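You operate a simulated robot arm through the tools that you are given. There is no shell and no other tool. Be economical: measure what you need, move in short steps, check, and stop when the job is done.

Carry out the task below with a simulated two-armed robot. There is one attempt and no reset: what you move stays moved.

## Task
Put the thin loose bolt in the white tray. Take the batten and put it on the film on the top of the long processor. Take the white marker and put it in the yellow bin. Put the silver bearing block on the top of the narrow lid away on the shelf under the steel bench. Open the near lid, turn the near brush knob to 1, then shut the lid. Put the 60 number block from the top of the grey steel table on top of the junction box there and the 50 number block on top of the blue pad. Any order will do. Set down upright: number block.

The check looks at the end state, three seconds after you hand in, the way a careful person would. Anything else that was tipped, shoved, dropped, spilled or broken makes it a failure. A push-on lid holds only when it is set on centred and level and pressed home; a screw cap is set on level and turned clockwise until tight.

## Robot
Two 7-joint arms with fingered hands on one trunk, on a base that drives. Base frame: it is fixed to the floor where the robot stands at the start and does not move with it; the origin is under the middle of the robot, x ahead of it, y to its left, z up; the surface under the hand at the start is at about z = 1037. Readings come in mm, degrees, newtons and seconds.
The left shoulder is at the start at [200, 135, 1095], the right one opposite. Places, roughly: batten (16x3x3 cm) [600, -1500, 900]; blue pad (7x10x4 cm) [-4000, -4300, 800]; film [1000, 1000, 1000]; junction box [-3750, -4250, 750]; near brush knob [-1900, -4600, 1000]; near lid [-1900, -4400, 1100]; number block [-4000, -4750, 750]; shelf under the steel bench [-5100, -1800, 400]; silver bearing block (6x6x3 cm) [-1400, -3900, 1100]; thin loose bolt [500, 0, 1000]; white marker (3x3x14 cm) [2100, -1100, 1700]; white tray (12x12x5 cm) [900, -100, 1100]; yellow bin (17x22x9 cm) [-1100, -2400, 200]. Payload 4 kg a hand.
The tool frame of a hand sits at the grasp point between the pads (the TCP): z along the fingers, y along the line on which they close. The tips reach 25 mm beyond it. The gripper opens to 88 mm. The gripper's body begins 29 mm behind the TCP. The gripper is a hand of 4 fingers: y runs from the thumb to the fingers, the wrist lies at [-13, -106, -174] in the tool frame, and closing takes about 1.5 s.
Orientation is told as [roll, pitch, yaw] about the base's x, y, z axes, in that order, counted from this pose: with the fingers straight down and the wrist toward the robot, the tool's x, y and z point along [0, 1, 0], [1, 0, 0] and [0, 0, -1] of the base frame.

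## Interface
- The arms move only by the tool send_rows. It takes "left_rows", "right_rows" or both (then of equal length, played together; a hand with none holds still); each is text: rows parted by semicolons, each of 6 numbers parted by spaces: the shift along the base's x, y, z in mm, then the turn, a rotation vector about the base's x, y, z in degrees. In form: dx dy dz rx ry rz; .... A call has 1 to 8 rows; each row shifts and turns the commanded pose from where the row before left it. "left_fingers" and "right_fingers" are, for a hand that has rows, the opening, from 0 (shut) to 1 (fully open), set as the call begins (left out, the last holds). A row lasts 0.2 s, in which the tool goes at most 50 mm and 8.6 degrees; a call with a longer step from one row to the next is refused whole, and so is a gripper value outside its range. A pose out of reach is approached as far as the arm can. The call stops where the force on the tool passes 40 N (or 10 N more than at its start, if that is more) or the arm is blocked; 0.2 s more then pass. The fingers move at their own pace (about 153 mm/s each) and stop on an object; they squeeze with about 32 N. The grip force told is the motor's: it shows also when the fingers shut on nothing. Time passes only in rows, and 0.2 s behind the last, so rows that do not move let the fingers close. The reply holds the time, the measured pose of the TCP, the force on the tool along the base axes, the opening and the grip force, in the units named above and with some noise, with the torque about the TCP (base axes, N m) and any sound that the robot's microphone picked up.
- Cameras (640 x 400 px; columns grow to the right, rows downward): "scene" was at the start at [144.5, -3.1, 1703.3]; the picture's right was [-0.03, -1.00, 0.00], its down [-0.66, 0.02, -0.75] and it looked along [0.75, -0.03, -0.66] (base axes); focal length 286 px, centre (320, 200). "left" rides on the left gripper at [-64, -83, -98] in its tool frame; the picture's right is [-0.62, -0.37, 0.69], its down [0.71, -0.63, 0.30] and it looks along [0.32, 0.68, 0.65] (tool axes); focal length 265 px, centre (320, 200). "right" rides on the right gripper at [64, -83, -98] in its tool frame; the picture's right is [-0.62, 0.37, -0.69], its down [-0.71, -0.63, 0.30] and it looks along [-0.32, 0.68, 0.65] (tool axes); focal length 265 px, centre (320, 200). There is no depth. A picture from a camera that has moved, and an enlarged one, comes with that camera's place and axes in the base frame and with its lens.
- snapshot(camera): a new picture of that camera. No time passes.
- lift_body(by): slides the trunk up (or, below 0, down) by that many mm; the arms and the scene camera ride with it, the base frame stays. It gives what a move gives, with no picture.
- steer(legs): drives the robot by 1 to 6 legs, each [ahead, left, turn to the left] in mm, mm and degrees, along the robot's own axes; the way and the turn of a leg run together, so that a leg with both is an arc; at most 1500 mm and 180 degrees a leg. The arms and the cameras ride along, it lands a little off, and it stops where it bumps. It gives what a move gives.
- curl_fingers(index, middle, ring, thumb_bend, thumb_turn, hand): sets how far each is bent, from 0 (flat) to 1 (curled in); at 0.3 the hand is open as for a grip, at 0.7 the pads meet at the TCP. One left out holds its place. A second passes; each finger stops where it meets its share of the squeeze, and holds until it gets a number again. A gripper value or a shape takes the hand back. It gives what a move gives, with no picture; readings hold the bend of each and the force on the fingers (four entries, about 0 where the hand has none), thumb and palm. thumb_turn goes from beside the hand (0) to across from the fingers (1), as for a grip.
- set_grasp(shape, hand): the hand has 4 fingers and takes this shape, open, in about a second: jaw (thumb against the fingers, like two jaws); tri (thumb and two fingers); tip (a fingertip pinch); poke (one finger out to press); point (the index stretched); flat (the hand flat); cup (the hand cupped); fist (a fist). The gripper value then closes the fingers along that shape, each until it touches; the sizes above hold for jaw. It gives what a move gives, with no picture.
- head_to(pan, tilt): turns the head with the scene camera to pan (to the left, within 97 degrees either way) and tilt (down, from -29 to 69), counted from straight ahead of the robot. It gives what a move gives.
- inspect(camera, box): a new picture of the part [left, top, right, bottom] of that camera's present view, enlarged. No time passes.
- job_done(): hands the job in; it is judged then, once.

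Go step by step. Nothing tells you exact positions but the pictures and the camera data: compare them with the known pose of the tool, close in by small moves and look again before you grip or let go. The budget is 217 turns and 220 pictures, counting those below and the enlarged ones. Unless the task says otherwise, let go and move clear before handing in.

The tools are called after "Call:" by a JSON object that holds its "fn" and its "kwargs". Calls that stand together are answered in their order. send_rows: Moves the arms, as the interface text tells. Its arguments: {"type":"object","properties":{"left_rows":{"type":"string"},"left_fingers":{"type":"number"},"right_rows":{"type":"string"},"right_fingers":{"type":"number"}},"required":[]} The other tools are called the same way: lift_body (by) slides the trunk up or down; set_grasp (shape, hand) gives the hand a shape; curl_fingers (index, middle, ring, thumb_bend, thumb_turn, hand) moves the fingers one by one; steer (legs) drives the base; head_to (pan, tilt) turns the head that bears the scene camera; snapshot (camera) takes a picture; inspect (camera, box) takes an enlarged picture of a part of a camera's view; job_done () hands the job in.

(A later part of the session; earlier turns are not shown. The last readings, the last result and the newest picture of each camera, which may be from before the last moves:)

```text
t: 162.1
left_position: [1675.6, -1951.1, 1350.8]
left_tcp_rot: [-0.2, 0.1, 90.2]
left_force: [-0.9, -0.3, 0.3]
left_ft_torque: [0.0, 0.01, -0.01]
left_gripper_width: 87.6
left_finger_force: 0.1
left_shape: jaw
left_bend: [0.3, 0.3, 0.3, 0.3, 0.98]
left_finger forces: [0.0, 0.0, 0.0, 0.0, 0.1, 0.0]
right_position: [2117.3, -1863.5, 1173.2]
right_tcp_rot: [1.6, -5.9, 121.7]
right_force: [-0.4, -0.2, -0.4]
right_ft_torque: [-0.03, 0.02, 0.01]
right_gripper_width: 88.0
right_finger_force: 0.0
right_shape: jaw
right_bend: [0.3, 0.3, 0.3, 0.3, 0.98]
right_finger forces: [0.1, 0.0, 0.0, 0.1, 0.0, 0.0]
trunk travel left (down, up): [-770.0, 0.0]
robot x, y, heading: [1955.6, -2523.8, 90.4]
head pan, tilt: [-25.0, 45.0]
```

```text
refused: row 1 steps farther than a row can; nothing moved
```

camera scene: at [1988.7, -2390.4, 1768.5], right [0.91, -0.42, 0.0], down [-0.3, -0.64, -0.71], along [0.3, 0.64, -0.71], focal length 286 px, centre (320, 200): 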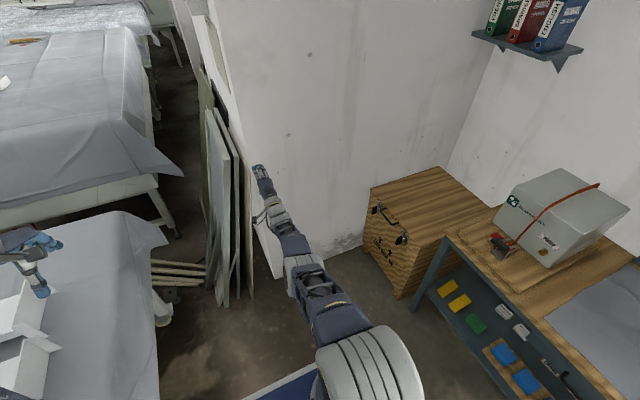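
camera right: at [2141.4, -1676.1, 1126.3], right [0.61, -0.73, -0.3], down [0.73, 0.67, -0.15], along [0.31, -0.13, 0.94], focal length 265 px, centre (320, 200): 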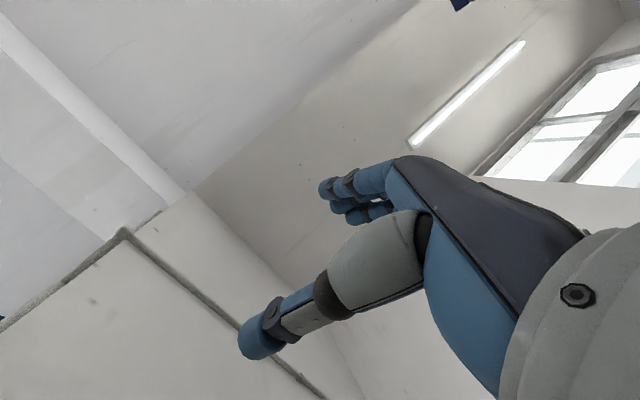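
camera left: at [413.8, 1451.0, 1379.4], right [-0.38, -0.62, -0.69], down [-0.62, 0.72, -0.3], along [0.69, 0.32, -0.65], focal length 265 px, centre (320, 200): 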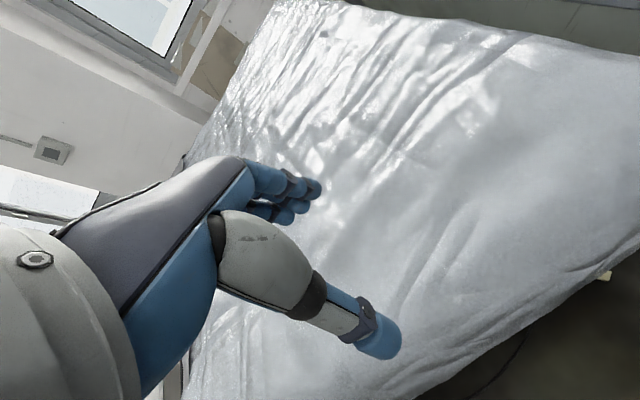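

Call:
{"fn": "send_rows", "kwargs": {"right_rows": "5 -20 20 0 0 -8.4; 5 -30 20 0 0 -8.4; 5 -30 20 0 0 -8.4; 5 -30 20 0 0 -6; 5 -30 20 -5.9 0 0; 0 -25 20 0 -1.6 0; 0 0 0 0 0 0"}}

Call:
{"fn": "snapshot", "kwargs": {"camera": "scene"}}

```text
t: 163.7
left_position: [1674.9, -1950.8, 1350.3]
left_tcp_rot: [0.0, 0.1, 90.2]
left_force: [0.5, 0.5, 0.5]
left_ft_torque: [0.04, -0.04, -0.04]
left_gripper_width: 87.6
left_finger_force: 0.0
left_shape: jaw
left_bend: [0.3, 0.3, 0.3, 0.3, 0.98]
left_finger forces: [0.0, 0.1, 0.0, 0.1, 0.0, 0.0]
right_position: [2138.7, -1990.6, 1274.0]
right_tcp_rot: [2.7, -0.4, 91.6]
right_force: [-0.2, -0.7, -0.3]
right_ft_torque: [-0.02, -0.01, -0.01]
right_gripper_width: 87.3
right_finger_force: 0.2
right_shape: jaw
right_bend: [0.3, 0.3, 0.3, 0.3, 0.98]
right_finger forces: [0.0, 0.1, 0.0, 0.0, 0.0, 0.0]
right hand out of reach, approached as far as the arm can: row 4, 5, 6
trunk travel left (down, up): [-770.0, 0.0]
robot x, y, heading: [1954.2, -2523.3, 90.1]
head pan, tilt: [-25.0, 45.0]
```

```text
155 pictures are left
camera scene: at [1988.7, -2390.5, 1768.5], right [0.91, -0.42, 0.0], down [-0.3, -0.64, -0.71], along [0.3, 0.64, -0.71], focal length 286 px, centre (320, 200)
```

scene: 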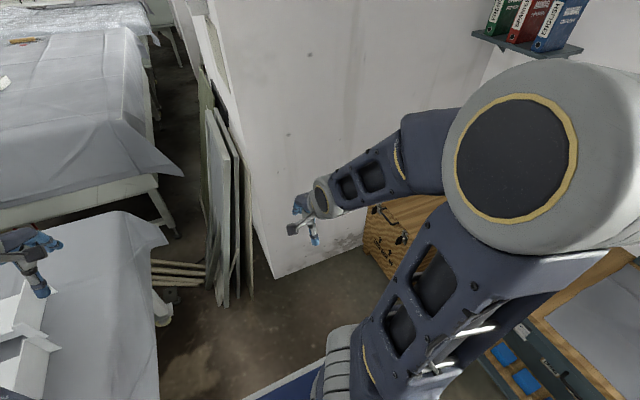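

The right arm is back in a normal posture. Before closing in, I'll look down to see the base's footprint.

Call:
{"fn": "head_to", "kwargs": {"pan": 20, "tilt": 69}}

Call:
{"fn": "snapshot", "kwargs": {"camera": "scene"}}

Call:
{"fn": "head_to", "kwargs": {"pan": 0, "tilt": 5}}

Call:
{"fn": "inspect", "kwargs": {"camera": "scene", "box": [240, 80, 400, 200]}}

```text
t: 164.8
left_position: [1675.7, -1951.6, 1350.9]
left_tcp_rot: [-0.1, 0.1, 90.2]
left_force: [-0.1, 0.5, 0.5]
left_ft_torque: [-0.01, 0.01, 0.02]
left_gripper_width: 87.7
left_finger_force: 0.0
left_shape: jaw
left_bend: [0.3, 0.3, 0.3, 0.3, 0.98]
left_finger forces: [0.0, 0.0, 0.1, 0.0, 0.1, 0.0]
right_position: [2138.3, -1990.5, 1273.1]
right_tcp_rot: [2.7, -0.4, 91.5]
right_force: [0.0, 0.1, -0.3]
right_ft_torque: [0.0, 0.0, 0.03]
right_gripper_width: 88.0
right_finger_force: 0.1
right_shape: jaw
right_bend: [0.3, 0.3, 0.3, 0.3, 0.98]
right_finger forces: [0.0, 0.1, 0.0, 0.0, 0.0, 0.1]
trunk travel left (down, up): [-770.0, 0.0]
robot x, y, heading: [1951.7, -2525.0, 90.2]
head pan, tilt: [20.0, 68.8]
```

```text
154 pictures are left
camera scene: at [1935.3, -2411.8, 1739.6], right [0.94, 0.34, 0.0], down [0.32, -0.88, -0.36], along [-0.12, 0.34, -0.93], focal length 286 px, centre (320, 200)
```

scene: 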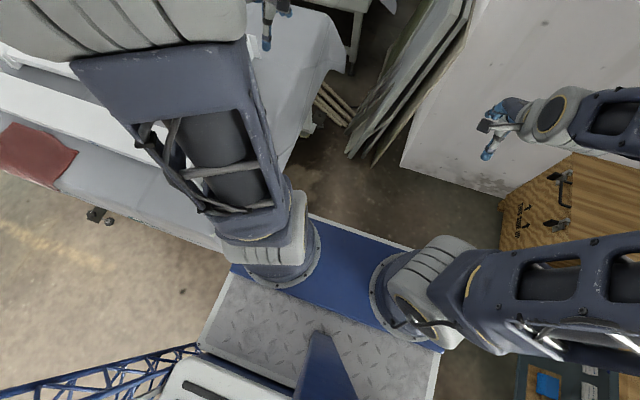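

```text
t: 166.1
left_position: [1674.5, -1950.5, 1351.1]
left_tcp_rot: [-0.1, 0.1, 90.2]
left_force: [-0.5, 0.0, 0.3]
left_ft_torque: [0.05, 0.0, 0.0]
left_gripper_width: 87.7
left_finger_force: 0.0
left_shape: jaw
left_bend: [0.3, 0.3, 0.3, 0.3, 0.98]
left_finger forces: [0.1, 0.0, 0.0, 0.0, 0.0, 0.0]
right_position: [2138.2, -1989.9, 1275.3]
right_tcp_rot: [2.8, -0.3, 91.5]
right_force: [0.6, -0.1, 0.4]
right_ft_torque: [0.0, 0.02, -0.03]
right_gripper_width: 87.8
right_finger_force: 0.1
right_shape: jaw
right_bend: [0.3, 0.3, 0.3, 0.3, 0.98]
right_finger forces: [0.0, 0.0, 0.0, 0.0, 0.0, 0.0]
trunk travel left (down, up): [-770.0, 0.0]
robot x, y, heading: [1954.1, -2526.2, 90.1]
head pan, tilt: [0.0, 5.0]
```

```text
3.33 times, centred on (320, 140) of scene
camera zoom: at [1954.3, -2372.4, 1831.4], right [1.0, 0.0, 0.0], down [0.0, -0.09, -1.0], along [0.0, 1.0, -0.09], focal length 952 px, centre (320, 400)
```

zoom: 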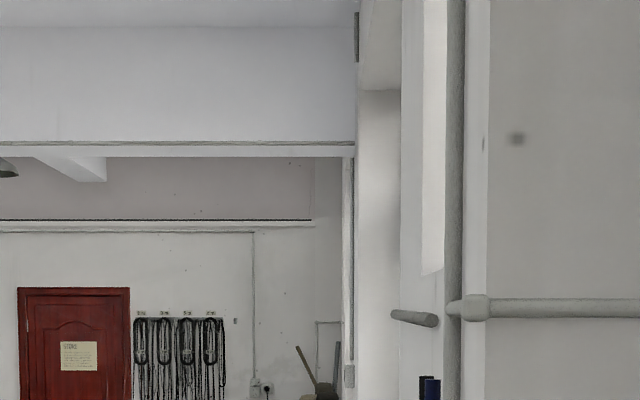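

Call:
{"fn": "inspect", "kwargs": {"camera": "scene", "box": [310, 180, 390, 240]}}

```text
6.67 times, centred on (350, 210) of scene
camera zoom: at [1954.3, -2372.4, 1831.4], right [1.0, 0.0, 0.0], down [0.0, -0.09, -1.0], along [0.0, 1.0, -0.09], focal length 1905 px, centre (120, 133)
```

zoom: 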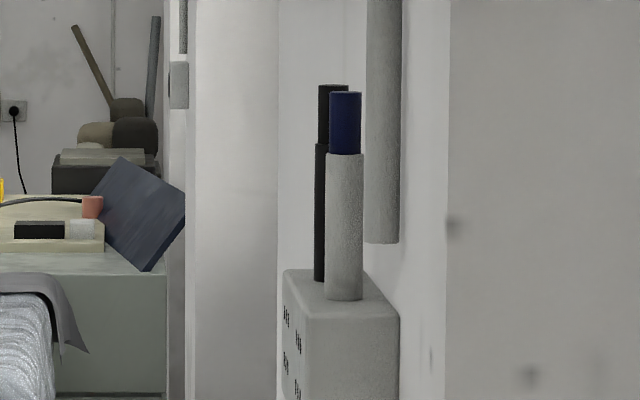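

I have a clear view: the white marker stands free on the wall box at about [2100, -1135], z 1611–1747, wall at x≈2132, black marker ~68 mm behind. I'll raise the left hand and roll it so the fingers point right.

Call:
{"fn": "send_rows", "kwargs": {"left_rows": "20 10 42 0 -8.2 0; 20 10 42 0 -8.2 0; 20 10 42 0 -8.2 0; 20 10 42 0 -8.2 0; 30 10 35 0 -8.2 0; 35 13 25 0 -8.2 0", "left_fingers": 0.6}}

Call:
{"fn": "send_rows", "kwargs": {"left_rows": "45 15 15 0 -8.2 0; 45 15 15 0 -8.2 0; 45 15 15 0 -8.2 0; 45 15 15 0 -8.2 0; 45 15 15 0 -8 0; 20 10 5 0 0 0; 0 0 0 0 0 0"}}

Call:
{"fn": "snapshot", "kwargs": {"camera": "scene"}}

```text
t: 167.5
left_position: [1822.5, -1888.5, 1579.8]
left_tcp_rot: [-49.4, 0.3, 90.1]
left_force: [-0.4, -0.1, -0.1]
left_ft_torque: [-0.02, -0.02, -0.01]
left_gripper_width: 53.4
left_finger_force: 0.2
left_shape: jaw
left_bend: [0.29, 0.4, 0.37, 0.64, 1.0]
left_finger forces: [0.0, 0.0, 0.0, 0.0, 0.0, 0.1]
right_position: [2138.3, -1990.1, 1275.0]
right_tcp_rot: [2.8, -0.3, 91.6]
right_force: [-0.2, -0.7, 0.6]
right_ft_torque: [0.0, -0.02, 0.03]
right_gripper_width: 87.8
right_finger_force: 0.1
right_shape: jaw
right_bend: [0.3, 0.3, 0.3, 0.3, 0.98]
right_finger forces: [0.1, 0.1, 0.0, 0.1, 0.0, 0.0]
trunk travel left (down, up): [-770.0, 0.0]
robot x, y, heading: [1954.0, -2525.5, 90.2]
head pan, tilt: [0.0, 5.0]
```

```text
t: 169.1
left_position: [2065.8, -1800.4, 1658.8]
left_tcp_rot: [-90.1, 0.2, 89.9]
left_force: [0.2, 0.4, -0.7]
left_ft_torque: [-0.03, -0.02, 0.0]
left_gripper_width: 53.4
left_finger_force: 0.1
left_shape: jaw
left_bend: [0.29, 0.4, 0.37, 0.64, 1.0]
left_finger forces: [0.1, 0.0, 0.1, 0.0, 0.1, 0.0]
right_position: [2139.3, -1990.0, 1273.3]
right_tcp_rot: [2.8, -0.4, 91.6]
right_force: [0.1, 0.0, -0.7]
right_ft_torque: [-0.02, 0.01, 0.01]
right_gripper_width: 87.7
right_finger_force: 0.1
right_shape: jaw
right_bend: [0.3, 0.3, 0.3, 0.3, 0.98]
right_finger forces: [0.0, 0.0, 0.1, 0.1, 0.0, 0.0]
trunk travel left (down, up): [-770.0, 0.0]
robot x, y, heading: [1952.9, -2522.3, 90.2]
head pan, tilt: [0.0, 5.0]
```

```text
151 pictures are left
camera scene: at [1954.5, -2372.4, 1831.5], right [1.0, 0.0, 0.0], down [0.0, -0.09, -1.0], along [0.0, 1.0, -0.09], focal length 286 px, centre (320, 200)
```

scene: 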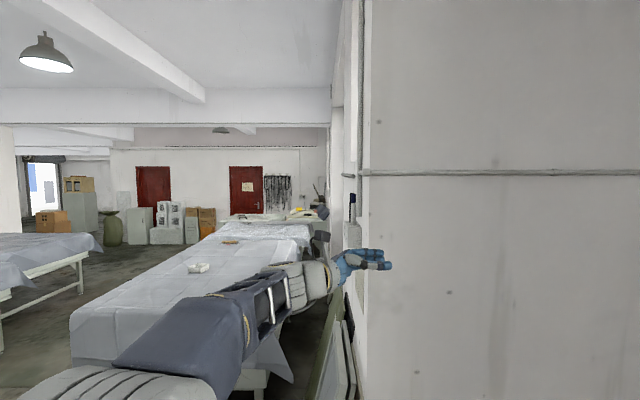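

The left hand points right as wanted. I'll pre-shape the fingers narrower, then drive the base into place.

Call:
{"fn": "curl_fingers", "kwargs": {"hand": "left", "index": 0.48, "middle": 0.48, "ring": 0.48, "thumb_bend": 0.48, "thumb_turn": 1}}

Call:
{"fn": "steer", "kwargs": {"legs": [[0, 65, 0], [560, 0, 0]]}}

Call:
{"fn": "head_to", "kwargs": {"pan": -15, "tilt": 10}}

Call:
{"fn": "snapshot", "kwargs": {"camera": "scene"}}

Call:
{"fn": "snapshot", "kwargs": {"camera": "left"}}

```text
t: 170.1
left_position: [2064.1, -1800.5, 1658.6]
left_tcp_rot: [-90.1, 0.2, 90.0]
left_force: [-0.5, -0.2, 0.8]
left_ft_torque: [-0.01, -0.02, -0.01]
left_gripper_width: 45.7
left_finger_force: 0.0
left_shape: fingers
left_bend: [0.48, 0.48, 0.48, 0.48, 1.0]
left_finger forces: [0.0, 0.0, 0.0, 0.1, 0.1, 0.1]
right_position: [2137.9, -1991.2, 1275.1]
right_tcp_rot: [2.8, -0.4, 91.6]
right_force: [0.2, -0.2, -0.8]
right_ft_torque: [0.0, -0.01, -0.05]
right_gripper_width: 87.6
right_finger_force: 0.0
right_shape: jaw
right_bend: [0.3, 0.3, 0.3, 0.3, 0.98]
right_finger forces: [0.0, 0.1, 0.1, 0.0, 0.0, 0.1]
trunk travel left (down, up): [-770.0, 0.0]
robot x, y, heading: [1953.5, -2523.2, 90.1]
head pan, tilt: [0.0, 5.0]
```

```text
t: 173.9
left_position: [1996.0, -1244.0, 1659.6]
left_tcp_rot: [-90.0, 0.1, 90.2]
left_force: [-0.5, 0.1, 0.2]
left_ft_torque: [0.02, 0.01, -0.02]
left_gripper_width: 45.9
left_finger_force: 0.0
left_shape: fingers
left_bend: [0.48, 0.48, 0.48, 0.48, 1.0]
left_finger forces: [0.1, 0.0, 0.1, 0.1, 0.0, 0.0]
right_position: [2068.9, -1434.3, 1274.1]
right_tcp_rot: [2.8, -0.4, 91.8]
right_force: [0.1, -0.2, 0.2]
right_ft_torque: [0.03, -0.04, 0.0]
right_gripper_width: 87.8
right_finger_force: 0.0
right_shape: jaw
right_bend: [0.3, 0.3, 0.3, 0.3, 0.98]
right_finger forces: [0.0, 0.1, 0.0, 0.0, 0.0, 0.1]
trunk travel left (down, up): [-770.0, 0.0]
robot x, y, heading: [1888.2, -1968.5, 90.3]
head pan, tilt: [0.0, 5.0]
```

```text
t: 174.7
left_position: [1995.2, -1243.5, 1658.2]
left_tcp_rot: [-90.1, 0.2, 90.1]
left_force: [-0.8, -0.8, -0.1]
left_ft_torque: [0.02, 0.0, 0.0]
left_gripper_width: 45.7
left_finger_force: 0.0
left_shape: fingers
left_bend: [0.48, 0.48, 0.48, 0.48, 1.0]
left_finger forces: [0.0, 0.0, 0.1, 0.0, 0.0, 0.0]
right_position: [2069.4, -1432.5, 1273.2]
right_tcp_rot: [2.8, -0.5, 91.8]
right_force: [0.0, -0.1, -0.2]
right_ft_torque: [0.01, 0.02, 0.0]
right_gripper_width: 87.7
right_finger_force: 0.0
right_shape: jaw
right_bend: [0.3, 0.3, 0.3, 0.3, 0.98]
right_finger forces: [0.0, 0.0, 0.0, 0.0, 0.0, 0.0]
trunk travel left (down, up): [-770.0, 0.0]
robot x, y, heading: [1885.6, -1966.4, 90.3]
head pan, tilt: [-15.0, 10.0]
```

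```text
150 pictures are left
camera scene: at [1910.8, -1817.5, 1823.4], right [0.97, -0.25, 0.0], down [-0.04, -0.17, -0.98], along [0.25, 0.95, -0.17], focal length 286 px, centre (320, 200)
```

scene: 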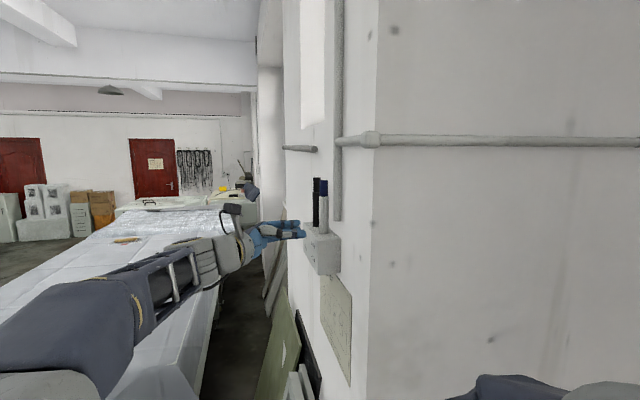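

```text
149 pictures are left
camera left: at [1897.7, -1328.2, 1723.1], right [0.69, -0.36, 0.62], down [0.31, -0.63, -0.71], along [0.65, 0.68, -0.33], focal length 265 px, centre (320, 200)
```

left: 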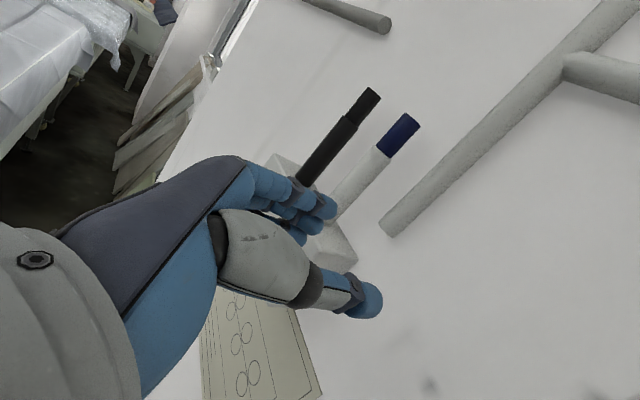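

The marker triangulates cleanly to [2100.5, -1134], top 1745. I'll edge forward 40 mm, then line up the hand in y.

Call:
{"fn": "steer", "kwargs": {"legs": [[40, 0, 0]]}}

Call:
{"fn": "send_rows", "kwargs": {"left_rows": "0 35 3 0 0 0; 0 33 0 0 0 0; 0 0 0 0 0 0"}}

Call:
{"fn": "snapshot", "kwargs": {"camera": "left"}}

Call:
{"fn": "inspect", "kwargs": {"camera": "scene", "box": [260, 150, 400, 260]}}

```text
t: 175.6
left_position: [1994.4, -1203.8, 1658.0]
left_tcp_rot: [-90.2, 0.2, 90.1]
left_force: [-0.6, -0.2, -0.3]
left_ft_torque: [0.02, 0.01, 0.01]
left_gripper_width: 45.9
left_finger_force: 0.0
left_shape: fingers
left_bend: [0.48, 0.48, 0.48, 0.48, 1.0]
left_finger forces: [0.0, 0.0, 0.0, 0.1, 0.1, 0.0]
right_position: [2069.2, -1392.8, 1273.9]
right_tcp_rot: [2.8, -0.4, 91.8]
right_force: [-0.7, 0.2, -0.5]
right_ft_torque: [0.03, -0.01, 0.01]
right_gripper_width: 87.7
right_finger_force: 0.0
right_shape: jaw
right_bend: [0.3, 0.3, 0.3, 0.3, 0.98]
right_finger forces: [0.0, 0.0, 0.0, 0.1, 0.0, 0.0]
trunk travel left (down, up): [-770.0, 0.0]
robot x, y, heading: [1886.7, -1927.5, 90.3]
head pan, tilt: [-15.0, 10.0]
```

```text
t: 176.4
left_position: [1992.8, -1134.8, 1660.4]
left_tcp_rot: [-90.2, 0.2, 90.1]
left_force: [-0.2, 0.4, 0.8]
left_ft_torque: [0.0, -0.02, -0.03]
left_gripper_width: 45.9
left_finger_force: 0.0
left_shape: fingers
left_bend: [0.48, 0.48, 0.48, 0.48, 1.0]
left_finger forces: [0.0, 0.1, 0.0, 0.0, 0.1, 0.0]
right_position: [2069.3, -1392.3, 1274.2]
right_tcp_rot: [2.8, -0.4, 91.7]
right_force: [0.4, -0.4, -0.2]
right_ft_torque: [0.0, -0.04, -0.02]
right_gripper_width: 87.9
right_finger_force: 0.1
right_shape: jaw
right_bend: [0.3, 0.3, 0.3, 0.3, 0.98]
right_finger forces: [0.1, 0.0, 0.1, 0.0, 0.0, 0.1]
trunk travel left (down, up): [-770.0, 0.0]
robot x, y, heading: [1887.0, -1931.0, 90.5]
head pan, tilt: [-15.0, 10.0]
```

```text
148 pictures are left
camera left: at [1895.8, -1218.8, 1724.8], right [0.69, -0.36, 0.62], down [0.31, -0.63, -0.71], along [0.65, 0.68, -0.33], focal length 265 px, centre (320, 200)
```

left: 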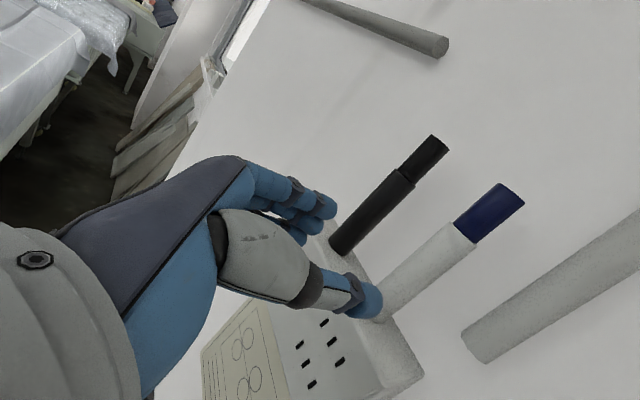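

```text
3.64 times, centred on (330, 205) of scene
camera zoom: at [1910.6, -1777.0, 1823.4], right [0.97, -0.25, 0.0], down [-0.04, -0.17, -0.98], along [0.25, 0.95, -0.17], focal length 1039 px, centre (284, 182)
```

zoom: 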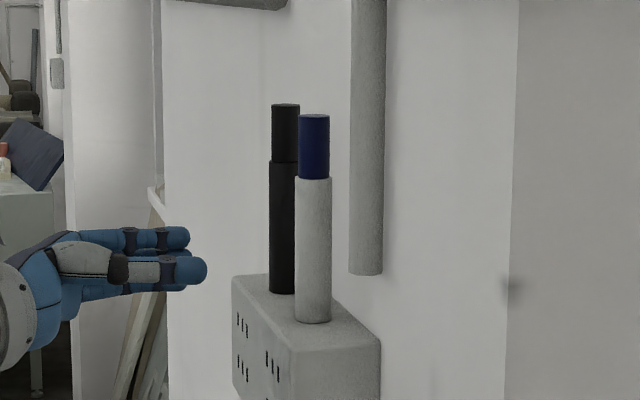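

Refined marker position: [2098, -1140]. I'll raise 12 mm, shift slightly and slide the hand in along +x.

Call:
{"fn": "send_rows", "kwargs": {"left_rows": "0 -4 12 0 0 0; 25 0 0 0 0 0; 25 0 0 0 0 0; 0 0 0 0 0 0"}}

Call:
{"fn": "snapshot", "kwargs": {"camera": "left"}}

Call:
{"fn": "inspect", "kwargs": {"camera": "scene", "box": [260, 150, 400, 260]}}

```text
t: 177.4
left_position: [2044.9, -1138.3, 1672.0]
left_tcp_rot: [-90.1, 0.2, 90.1]
left_force: [0.1, -0.7, -0.8]
left_ft_torque: [0.0, 0.0, -0.03]
left_gripper_width: 45.7
left_finger_force: 0.1
left_shape: fingers
left_bend: [0.48, 0.48, 0.48, 0.48, 1.0]
left_finger forces: [0.1, 0.0, 0.0, 0.0, 0.0, 0.1]
right_position: [2068.8, -1393.1, 1274.5]
right_tcp_rot: [2.8, -0.4, 91.8]
right_force: [-0.3, 0.3, -0.3]
right_ft_torque: [0.04, -0.02, -0.02]
right_gripper_width: 87.8
right_finger_force: 0.1
right_shape: jaw
right_bend: [0.3, 0.3, 0.3, 0.3, 0.98]
right_finger forces: [0.0, 0.0, 0.1, 0.0, 0.1, 0.1]
trunk travel left (down, up): [-770.0, 0.0]
robot x, y, heading: [1886.4, -1928.8, 90.3]
head pan, tilt: [-15.0, 10.0]
```

```text
146 pictures are left
camera left: at [1947.9, -1223.0, 1736.1], right [0.69, -0.36, 0.62], down [0.31, -0.63, -0.71], along [0.65, 0.68, -0.33], focal length 265 px, centre (320, 200)
```

left: 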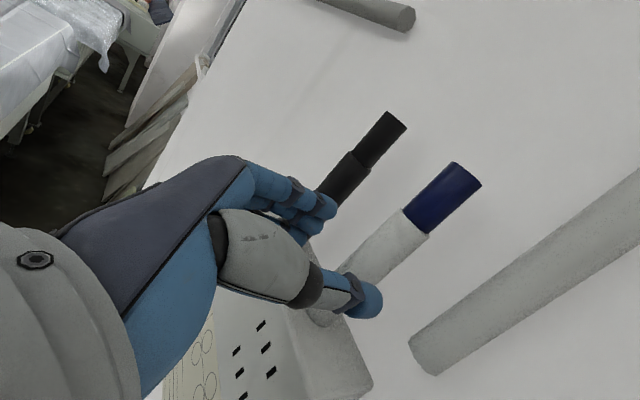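

```text
3.64 times, centred on (330, 205) of scene
camera zoom: at [1910.6, -1777.1, 1823.4], right [0.97, -0.25, 0.0], down [-0.04, -0.17, -0.98], along [0.25, 0.95, -0.17], focal length 1039 px, centre (284, 182)
```

zoom: 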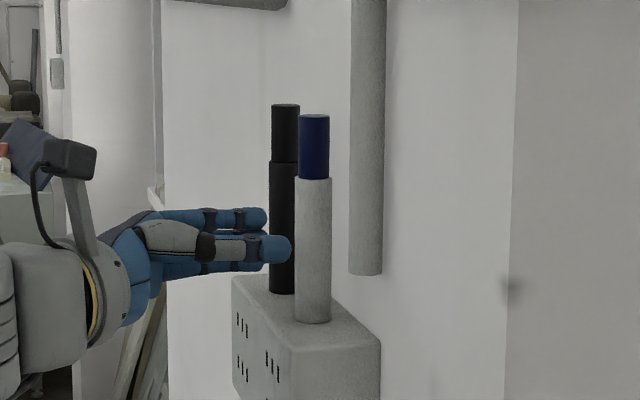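

Alignment looks right: the marker will pass between thumb and fingers. Advance the rest.

Call:
{"fn": "send_rows", "kwargs": {"left_rows": "20 -1 0 0 0 0; 17 0 0 0 0 0; 10 0 0 0 0 0; 0 0 0 0 0 0"}}

Call:
{"fn": "snapshot", "kwargs": {"camera": "left"}}

Call:
{"fn": "inspect", "kwargs": {"camera": "scene", "box": [260, 150, 400, 260]}}

```text
t: 178.4
left_position: [2091.6, -1140.7, 1673.6]
left_tcp_rot: [-90.1, 0.2, 90.1]
left_force: [0.7, 0.5, -0.6]
left_ft_torque: [-0.04, 0.0, -0.02]
left_gripper_width: 45.6
left_finger_force: 0.1
left_shape: fingers
left_bend: [0.48, 0.48, 0.48, 0.48, 1.0]
left_finger forces: [0.0, 0.0, 0.0, 0.0, 0.0, 0.1]
right_position: [2068.0, -1392.6, 1274.4]
right_tcp_rot: [2.8, -0.4, 91.7]
right_force: [-0.3, 0.2, -1.2]
right_ft_torque: [0.0, -0.02, 0.01]
right_gripper_width: 88.0
right_finger_force: 0.0
right_shape: jaw
right_bend: [0.3, 0.3, 0.3, 0.3, 0.98]
right_finger forces: [0.0, 0.0, 0.0, 0.0, 0.1, 0.1]
trunk travel left (down, up): [-770.0, 0.0]
robot x, y, heading: [1887.8, -1929.1, 90.4]
head pan, tilt: [-15.0, 10.0]
```

```text
144 pictures are left
camera left: at [1994.8, -1225.1, 1737.4], right [0.69, -0.36, 0.62], down [0.31, -0.63, -0.71], along [0.65, 0.68, -0.33], focal length 265 px, centre (320, 200)
```

left: 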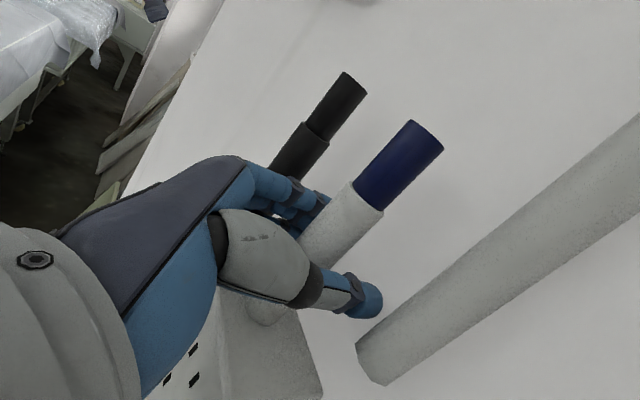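

```text
3.64 times, centred on (330, 205) of scene
camera zoom: at [1910.7, -1777.1, 1823.4], right [0.97, -0.25, 0.0], down [-0.04, -0.17, -0.98], along [0.25, 0.95, -0.17], focal length 1039 px, centre (284, 182)
```

zoom: 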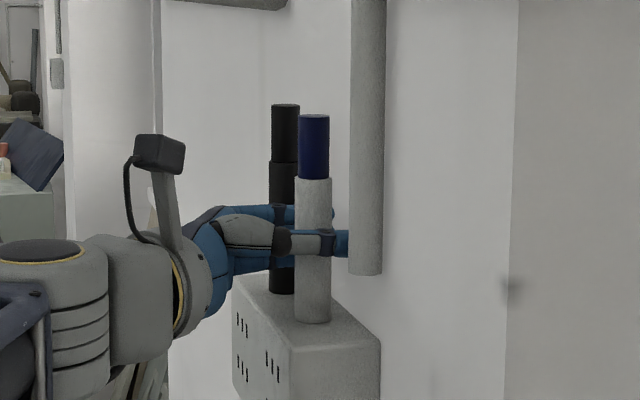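

The marker is between thumb and fingers. Closing finger by finger, evenly.

Call:
{"fn": "curl_fingers", "kwargs": {"hand": "left", "index": 0.72, "middle": 0.72, "ring": 0.72, "thumb_bend": 0.72}}

Call:
{"fn": "snapshot", "kwargs": {"camera": "left"}}

```text
t: 179.4
left_position: [2092.3, -1140.7, 1671.9]
left_tcp_rot: [-90.2, 0.2, 90.2]
left_force: [0.7, 0.5, 0.8]
left_ft_torque: [0.0, 0.03, -0.01]
left_gripper_width: 5.2
left_finger_force: 9.5
left_shape: fingers
left_bend: [0.71, 0.71, 0.71, 0.66, 1.0]
left_finger forces: [5.4, 1.6, 2.4, 0.0, 9.1, 0.0]
right_position: [2069.4, -1392.2, 1274.4]
right_tcp_rot: [2.8, -0.3, 91.8]
right_force: [0.0, -0.1, -0.4]
right_ft_torque: [0.04, -0.02, -0.02]
right_gripper_width: 87.7
right_finger_force: 0.1
right_shape: jaw
right_bend: [0.3, 0.3, 0.3, 0.3, 0.98]
right_finger forces: [0.0, 0.0, 0.0, 0.1, 0.0, 0.0]
trunk travel left (down, up): [-770.0, 0.0]
robot x, y, heading: [1886.0, -1929.3, 90.1]
head pan, tilt: [-15.0, 10.0]
```

```text
142 pictures are left
camera left: at [1994.6, -1225.1, 1737.4], right [0.69, -0.36, 0.62], down [0.31, -0.63, -0.71], along [0.65, 0.68, -0.33], focal length 265 px, centre (320, 200)
```

left: 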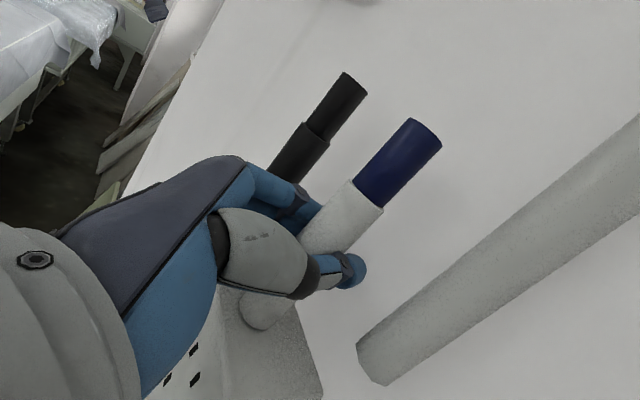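

It's held lightly; switch to the full squeeze, then lift straight up a little.

Call:
{"fn": "send_rows", "kwargs": {"left_rows": "0 0 0 0 0 0; 0 0 0 0 0 0; 0 0 0 0 0 0; 0 0 0 0 0 0; 0 0 0 0 0 0", "left_fingers": 0}}

Call:
{"fn": "send_rows", "kwargs": {"left_rows": "0 0 15 0 0 0; 0 0 15 0 0 0; 0 0 0 0 0 0"}}

Call:
{"fn": "snapshot", "kwargs": {"camera": "left"}}

Call:
{"fn": "inspect", "kwargs": {"camera": "scene", "box": [260, 150, 400, 260]}}

```text
t: 180.6
left_position: [2092.6, -1141.5, 1672.4]
left_tcp_rot: [-90.0, 0.3, 90.1]
left_force: [0.7, -0.8, -0.5]
left_ft_torque: [-0.02, 0.01, 0.01]
left_gripper_width: 11.9
left_finger_force: 32.1
left_shape: jaw
left_bend: [0.74, 0.73, 0.71, 0.79, 1.0]
left_finger forces: [15.5, 0.8, 2.8, 0.1, 24.0, 0.1]
right_position: [2069.3, -1392.6, 1274.5]
right_tcp_rot: [2.8, -0.4, 91.7]
right_force: [0.1, -0.3, 0.0]
right_ft_torque: [0.0, 0.01, -0.02]
right_gripper_width: 87.8
right_finger_force: 0.0
right_shape: jaw
right_bend: [0.3, 0.3, 0.3, 0.3, 0.98]
right_finger forces: [0.0, 0.1, 0.0, 0.0, 0.0, 0.0]
trunk travel left (down, up): [-770.0, 0.0]
robot x, y, heading: [1886.9, -1930.5, 90.4]
head pan, tilt: [-15.0, 10.0]
```

```text
t: 181.4
left_position: [2092.5, -1141.0, 1703.6]
left_tcp_rot: [-90.1, 0.2, 90.1]
left_force: [0.7, -0.1, 0.0]
left_ft_torque: [0.0, -0.02, -0.02]
left_gripper_width: 12.2
left_finger_force: 31.5
left_shape: jaw
left_bend: [0.74, 0.73, 0.71, 0.79, 1.0]
left_finger forces: [15.5, 0.7, 2.7, 0.0, 23.8, 0.0]
right_position: [2069.5, -1391.3, 1273.6]
right_tcp_rot: [2.8, -0.4, 91.8]
right_force: [-0.3, -0.1, 0.2]
right_ft_torque: [0.01, 0.0, 0.04]
right_gripper_width: 87.9
right_finger_force: 0.1
right_shape: jaw
right_bend: [0.3, 0.3, 0.3, 0.3, 0.98]
right_finger forces: [0.1, 0.0, 0.0, 0.0, 0.0, 0.1]
trunk travel left (down, up): [-770.0, 0.0]
robot x, y, heading: [1886.3, -1923.7, 90.4]
head pan, tilt: [-15.0, 10.0]
```

```text
141 pictures are left
camera left: at [1994.4, -1224.8, 1767.9], right [0.69, -0.36, 0.62], down [0.31, -0.63, -0.71], along [0.65, 0.68, -0.33], focal length 265 px, centre (320, 200)
```

left: 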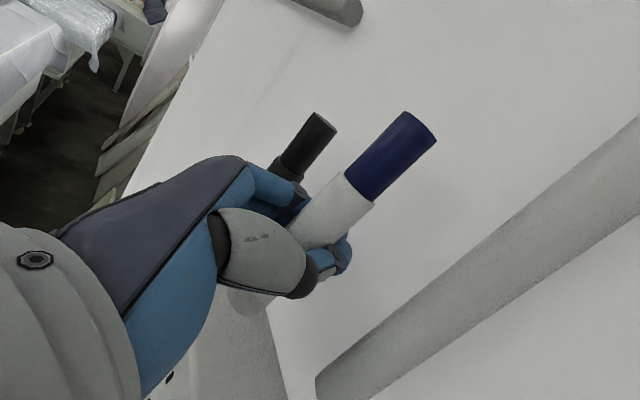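

```text
3.64 times, centred on (330, 205) of scene
camera zoom: at [1910.6, -1777.2, 1823.4], right [0.97, -0.25, 0.0], down [-0.04, -0.17, -0.98], along [0.25, 0.95, -0.17], focal length 1039 px, centre (284, 182)
```

zoom: 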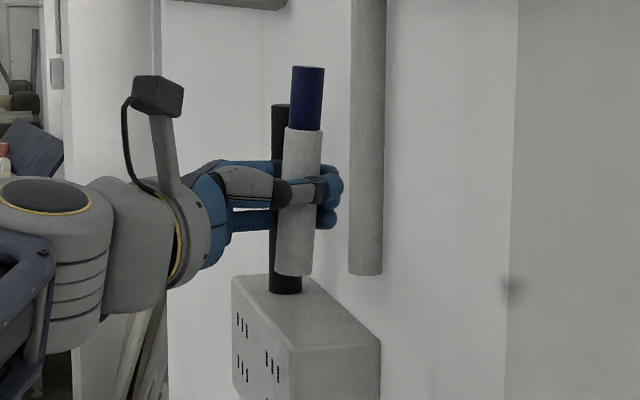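

The marker is held and the black one undisturbed. Pull out along –x, then back the robot away.

Call:
{"fn": "send_rows", "kwargs": {"left_rows": "-25 0 2 0 0 0; -40 0 0 0 0 0; -40 0 0 0 0 0; -30 -20 -10 0 0 0; -20 -30 -20 0 0 0; 0 0 0 0 0 0"}}

Call:
{"fn": "steer", "kwargs": {"legs": [[-600, 0, 0]]}}

Call:
{"fn": "snapshot", "kwargs": {"camera": "scene"}}

```text
t: 182.8
left_position: [1936.5, -1188.7, 1676.2]
left_tcp_rot: [-90.1, 0.2, 90.0]
left_force: [0.6, 0.0, 0.3]
left_ft_torque: [0.0, 0.02, -0.03]
left_gripper_width: 11.8
left_finger_force: 32.0
left_shape: jaw
left_bend: [0.74, 0.73, 0.71, 0.8, 1.0]
left_finger forces: [14.7, 0.5, 2.7, 0.0, 23.4, 0.0]
right_position: [2069.1, -1393.5, 1273.8]
right_tcp_rot: [2.8, -0.4, 91.9]
right_force: [0.2, 0.0, 0.2]
right_ft_torque: [0.02, 0.0, -0.04]
right_gripper_width: 87.7
right_finger_force: 0.0
right_shape: jaw
right_bend: [0.3, 0.3, 0.3, 0.3, 0.98]
right_finger forces: [0.1, 0.0, 0.0, 0.0, 0.0, 0.0]
trunk travel left (down, up): [-770.0, 0.0]
robot x, y, heading: [1887.7, -1926.1, 90.4]
head pan, tilt: [-15.0, 10.0]
```

```text
t: 186.1
left_position: [1943.0, -1781.1, 1676.7]
left_tcp_rot: [-90.0, 0.2, 90.0]
left_force: [-0.8, -0.1, -1.1]
left_ft_torque: [0.0, -0.02, 0.01]
left_gripper_width: 12.0
left_finger_force: 32.0
left_shape: jaw
left_bend: [0.74, 0.73, 0.71, 0.8, 1.0]
left_finger forces: [14.8, 0.7, 2.6, 0.0, 23.5, 0.0]
right_position: [2072.8, -1985.4, 1273.9]
right_tcp_rot: [2.8, -0.4, 91.6]
right_force: [0.2, -0.2, -0.1]
right_ft_torque: [0.01, 0.02, -0.05]
right_gripper_width: 87.9
right_finger_force: 0.1
right_shape: jaw
right_bend: [0.3, 0.3, 0.3, 0.3, 0.98]
right_finger forces: [0.1, 0.0, 0.0, 0.1, 0.0, 0.0]
trunk travel left (down, up): [-770.0, 0.0]
robot x, y, heading: [1889.8, -2519.4, 90.2]
head pan, tilt: [-15.0, 10.0]
```

```text
139 pictures are left
camera scene: at [1913.5, -2369.9, 1823.4], right [0.97, -0.26, 0.0], down [-0.04, -0.17, -0.98], along [0.25, 0.95, -0.17], focal length 286 px, centre (320, 200)
```

scene: 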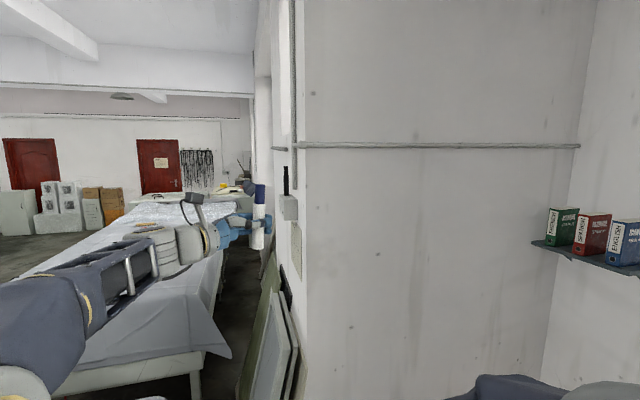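

Marker secured. I'll back out past the table end and strafe toward the yellow bin, then look.

Call:
{"fn": "steer", "kwargs": {"legs": [[-400, 0, 0], [0, 1400, 0], [0, 600, 0]]}}

Call:
{"fn": "head_to", "kwargs": {"pan": 80, "tilt": 25}}

Call:
{"fn": "snapshot", "kwargs": {"camera": "scene"}}

```text
t: 198.2
left_position: [-41.1, -2143.7, 1676.1]
left_tcp_rot: [-90.1, 0.2, 88.3]
left_force: [-0.2, 0.0, 0.2]
left_ft_torque: [-0.03, -0.02, 0.01]
left_gripper_width: 11.9
left_finger_force: 31.6
left_shape: jaw
left_bend: [0.74, 0.73, 0.71, 0.8, 1.0]
left_finger forces: [14.7, 0.5, 2.7, 0.0, 23.4, 0.1]
right_position: [82.6, -2350.6, 1275.2]
right_tcp_rot: [2.8, -0.4, 89.9]
right_force: [-0.2, 0.6, 0.6]
right_ft_torque: [0.03, 0.02, 0.02]
right_gripper_width: 87.6
right_finger_force: 0.1
right_shape: jaw
right_bend: [0.3, 0.3, 0.3, 0.3, 0.98]
right_finger forces: [0.0, 0.0, 0.0, 0.1, 0.0, 0.0]
trunk travel left (down, up): [-770.0, 0.0]
robot x, y, heading: [-115.9, -2878.3, 88.3]
head pan, tilt: [-15.0, 10.0]
```

```text
t: 199.9
left_position: [-40.6, -2143.2, 1676.5]
left_tcp_rot: [-90.1, 0.2, 88.3]
left_force: [-0.1, -0.3, 0.7]
left_ft_torque: [0.01, 0.0, 0.02]
left_gripper_width: 12.0
left_finger_force: 31.7
left_shape: jaw
left_bend: [0.74, 0.73, 0.71, 0.8, 1.0]
left_finger forces: [14.7, 0.6, 2.6, 0.1, 23.4, 0.0]
right_position: [82.3, -2351.1, 1273.3]
right_tcp_rot: [2.8, -0.4, 90.0]
right_force: [-0.8, -0.2, 0.8]
right_ft_torque: [0.01, -0.01, 0.01]
right_gripper_width: 87.9
right_finger_force: 0.0
right_shape: jaw
right_bend: [0.3, 0.3, 0.3, 0.3, 0.98]
right_finger forces: [0.1, 0.0, 0.0, 0.0, 0.0, 0.1]
trunk travel left (down, up): [-770.0, 0.0]
robot x, y, heading: [-114.2, -2882.6, 88.5]
head pan, tilt: [80.0, 25.0]
```

```text
138 pictures are left
camera scene: at [-203.9, -2801.2, 1799.1], right [0.2, 0.98, 0.0], down [0.41, -0.08, -0.91], along [-0.89, 0.18, -0.42], focal length 286 px, centre (320, 200)
```

scene: 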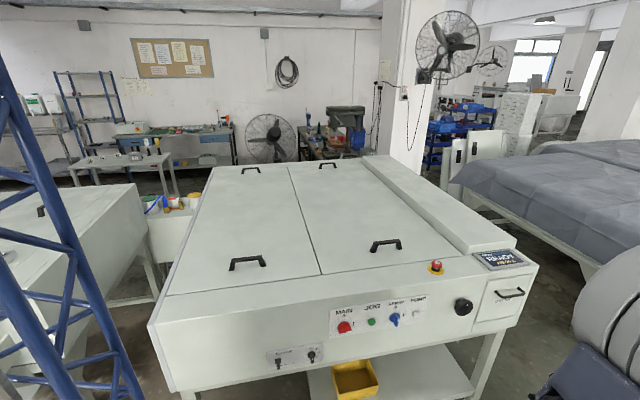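

The yellow bin stands on a low shelf under the white machine at about [-1127, -2421]; the body's underside is near z 525. I'll turn to face it and have a closer look.

Call:
{"fn": "steer", "kwargs": {"legs": [[0, 0, 91.5], [0, -690, 0], [150, 0, 0]]}}

Call:
{"fn": "head_to", "kwargs": {"pan": 15, "tilt": 55}}

Call:
{"fn": "snapshot", "kwargs": {"camera": "scene"}}

```text
t: 208.6
left_position: [-1005.7, -2137.2, 1676.9]
left_tcp_rot: [-90.1, 0.2, 179.9]
left_force: [0.4, 0.1, -0.5]
left_ft_torque: [-0.01, 0.0, 0.01]
left_gripper_width: 11.6
left_finger_force: 31.7
left_shape: jaw
left_bend: [0.74, 0.73, 0.71, 0.8, 1.0]
left_finger forces: [13.7, 0.4, 2.8, 0.0, 22.4, 0.1]
right_position: [-800.4, -2006.0, 1273.9]
right_tcp_rot: [2.8, -0.4, -178.4]
right_force: [0.0, 0.0, -0.2]
right_ft_torque: [0.0, 0.0, 0.01]
right_gripper_width: 87.7
right_finger_force: 0.2
right_shape: jaw
right_bend: [0.3, 0.3, 0.3, 0.3, 0.98]
right_finger forces: [0.0, 0.1, 0.1, 0.0, 0.1, 0.0]
trunk travel left (down, up): [-770.0, 0.0]
robot x, y, heading: [-268.2, -2187.9, -180.0]
head pan, tilt: [80.0, 25.0]
```

```text
t: 210.0
left_position: [-1006.2, -2136.4, 1677.1]
left_tcp_rot: [-90.1, 0.2, 179.9]
left_force: [0.2, 0.2, -0.1]
left_ft_torque: [-0.01, 0.0, 0.0]
left_gripper_width: 11.4
left_finger_force: 32.0
left_shape: jaw
left_bend: [0.74, 0.73, 0.71, 0.8, 1.0]
left_finger forces: [13.7, 0.4, 2.7, 0.0, 22.4, 0.1]
right_position: [-801.8, -2006.1, 1273.6]
right_tcp_rot: [2.7, -0.4, -178.3]
right_force: [1.1, -0.5, 0.6]
right_ft_torque: [0.03, -0.02, 0.0]
right_gripper_width: 87.7
right_finger_force: 0.1
right_shape: jaw
right_bend: [0.3, 0.3, 0.3, 0.3, 0.98]
right_finger forces: [0.0, 0.1, 0.0, 0.0, 0.1, 0.0]
trunk travel left (down, up): [-770.0, 0.0]
robot x, y, heading: [-268.9, -2189.4, -180.2]
head pan, tilt: [15.0, 55.0]
```

```text
137 pictures are left
camera scene: at [-396.7, -2208.7, 1755.1], right [-0.26, 0.97, 0.0], down [0.79, 0.21, -0.57], along [-0.55, -0.15, -0.82], focal length 286 px, centre (320, 200)
```

scene: 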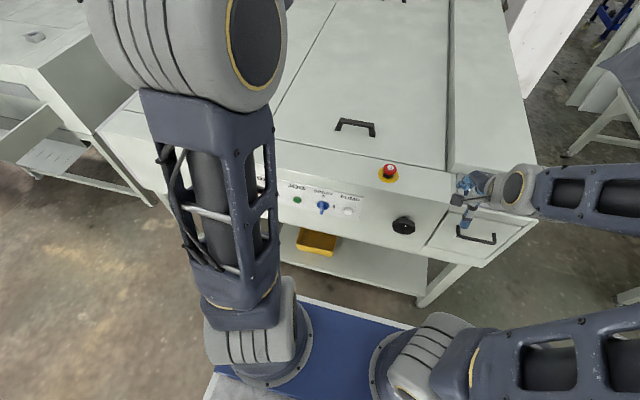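

I'll bring the left hand (with marker) back to a compact fingers-down pose first, and back off a bit, before lowering the trunk.

Call:
{"fn": "send_rows", "kwargs": {"left_rows": "30 -20 -10 -8.2 0 0; 20 -30 -25 -8.2 0 0; 15 -30 -30 -8.2 0 0; 12 -30 -30 -8.2 0 0; 12 -30 -30 -8.2 0 0; 12 -30 -30 -8.2 0 0; 12 -30 -30 -8.2 0 0; 12 -30 -30 -8.2 0 0"}}

Call:
{"fn": "send_rows", "kwargs": {"left_rows": "12 -30 -30 -8.2 0 0; 5 -30 -30 -8.2 0 0; 0 -30 -30 -8.2 0 0; 0 0 0 0 0 0"}}

Call:
{"fn": "steer", "kwargs": {"legs": [[-100, 0, 0]]}}

Call:
{"fn": "lift_body", "kwargs": {"by": -600}}

Call:
{"fn": "head_to", "kwargs": {"pan": 15, "tilt": 40}}

Call:
{"fn": "snapshot", "kwargs": {"camera": "scene"}}

Call:
{"fn": "snapshot", "kwargs": {"camera": "left"}}

```text
t: 211.8
left_position: [-881.8, -2365.8, 1461.6]
left_tcp_rot: [-24.3, 0.2, -180.0]
left_force: [-0.4, 0.6, -0.7]
left_ft_torque: [0.03, -0.02, 0.01]
left_gripper_width: 11.8
left_finger_force: 32.3
left_shape: jaw
left_bend: [0.74, 0.73, 0.71, 0.8, 1.0]
left_finger forces: [13.1, 0.4, 2.6, 0.0, 22.5, 0.0]
right_position: [-802.2, -2004.7, 1274.6]
right_tcp_rot: [2.8, -0.4, -178.5]
right_force: [-0.2, -0.7, 0.4]
right_ft_torque: [-0.02, -0.01, 0.03]
right_gripper_width: 87.8
right_finger_force: 0.0
right_shape: jaw
right_bend: [0.3, 0.3, 0.3, 0.3, 0.98]
right_finger forces: [0.0, 0.1, 0.0, 0.0, 0.0, 0.0]
trunk travel left (down, up): [-770.0, 0.0]
robot x, y, heading: [-267.9, -2190.8, -180.0]
head pan, tilt: [15.0, 55.0]
```

```text
t: 212.8
left_position: [-863.4, -2456.5, 1373.8]
left_tcp_rot: [0.2, 0.1, -179.8]
left_force: [-0.3, 0.0, -0.1]
left_ft_torque: [-0.02, -0.01, -0.05]
left_gripper_width: 11.6
left_finger_force: 31.7
left_shape: jaw
left_bend: [0.74, 0.73, 0.71, 0.8, 1.0]
left_finger forces: [12.9, 0.3, 2.6, 0.0, 22.5, 0.1]
right_position: [-801.5, -2005.1, 1272.9]
right_tcp_rot: [2.8, -0.4, -178.4]
right_force: [0.2, 0.4, -0.3]
right_ft_torque: [0.0, -0.01, 0.01]
right_gripper_width: 87.9
right_finger_force: 0.0
right_shape: jaw
right_bend: [0.3, 0.3, 0.3, 0.3, 0.98]
right_finger forces: [0.0, 0.0, 0.0, 0.0, 0.0, 0.0]
trunk travel left (down, up): [-770.0, 0.0]
robot x, y, heading: [-266.5, -2192.6, -180.0]
head pan, tilt: [15.0, 55.0]
```

```text
t: 213.9
left_position: [-761.0, -2457.1, 1373.3]
left_tcp_rot: [0.2, 0.1, -179.8]
left_force: [0.6, -1.1, 0.2]
left_ft_torque: [0.05, 0.0, -0.01]
left_gripper_width: 11.7
left_finger_force: 31.4
left_shape: jaw
left_bend: [0.74, 0.73, 0.71, 0.8, 1.0]
left_finger forces: [12.8, 0.3, 2.6, 0.0, 22.5, 0.0]
right_position: [-698.1, -2006.0, 1275.1]
right_tcp_rot: [2.9, -0.4, -178.5]
right_force: [1.0, 0.2, -0.1]
right_ft_torque: [-0.01, -0.03, 0.01]
right_gripper_width: 87.8
right_finger_force: 0.0
right_shape: jaw
right_bend: [0.3, 0.3, 0.3, 0.3, 0.98]
right_finger forces: [0.0, 0.1, 0.0, 0.0, 0.1, 0.0]
trunk travel left (down, up): [-770.0, 0.0]
robot x, y, heading: [-166.1, -2194.1, -179.8]
head pan, tilt: [15.0, 55.0]
```

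```text
refused: -600 is not a number from -400 to 400
```

```text
t: 214.7
left_position: [-759.7, -2456.2, 1373.9]
left_tcp_rot: [0.1, 0.2, -179.8]
left_force: [0.1, 0.6, -0.1]
left_ft_torque: [-0.01, 0.01, 0.04]
left_gripper_width: 11.5
left_finger_force: 31.5
left_shape: jaw
left_bend: [0.74, 0.73, 0.71, 0.8, 1.0]
left_finger forces: [12.9, 0.4, 2.6, 0.0, 22.3, 0.0]
right_position: [-697.4, -2007.2, 1275.1]
right_tcp_rot: [2.9, -0.5, -178.4]
right_force: [0.2, -0.6, -0.2]
right_ft_torque: [0.02, 0.01, -0.01]
right_gripper_width: 87.7
right_finger_force: 0.0
right_shape: jaw
right_bend: [0.3, 0.3, 0.3, 0.3, 0.98]
right_finger forces: [0.1, 0.1, 0.0, 0.0, 0.0, 0.0]
trunk travel left (down, up): [-770.0, 0.0]
robot x, y, heading: [-161.2, -2190.8, -179.9]
head pan, tilt: [15.0, 40.0]
```

```text
136 pictures are left
camera scene: at [-306.1, -2211.8, 1775.7], right [-0.26, 0.97, 0.0], down [0.62, 0.17, -0.77], along [-0.74, -0.2, -0.64], focal length 286 px, centre (320, 200)
```

scene: 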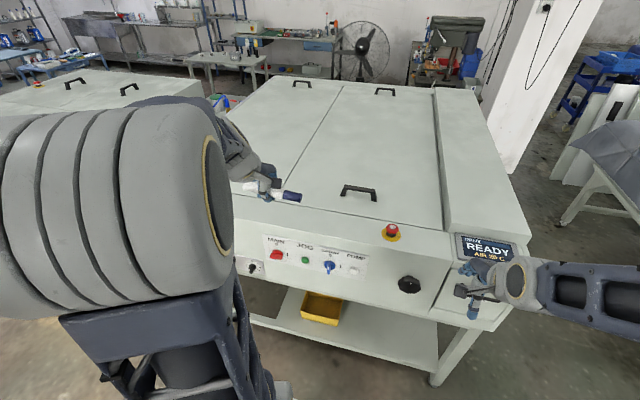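

```text
135 pictures are left
camera left: at [-677.3, -2392.5, 1472.0], right [0.37, 0.62, -0.69], down [0.63, -0.71, -0.3], along [-0.68, -0.33, -0.65], focal length 265 px, centre (320, 200)
```

left: 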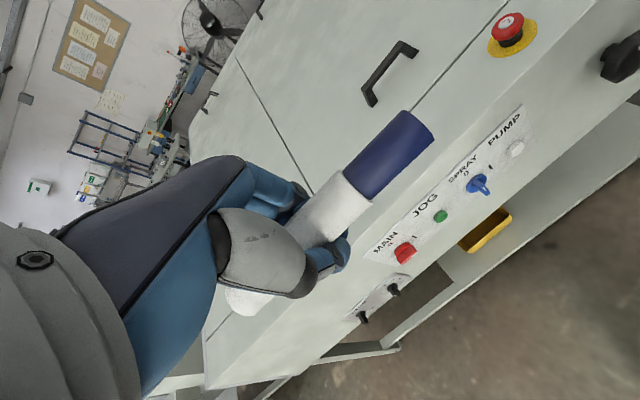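

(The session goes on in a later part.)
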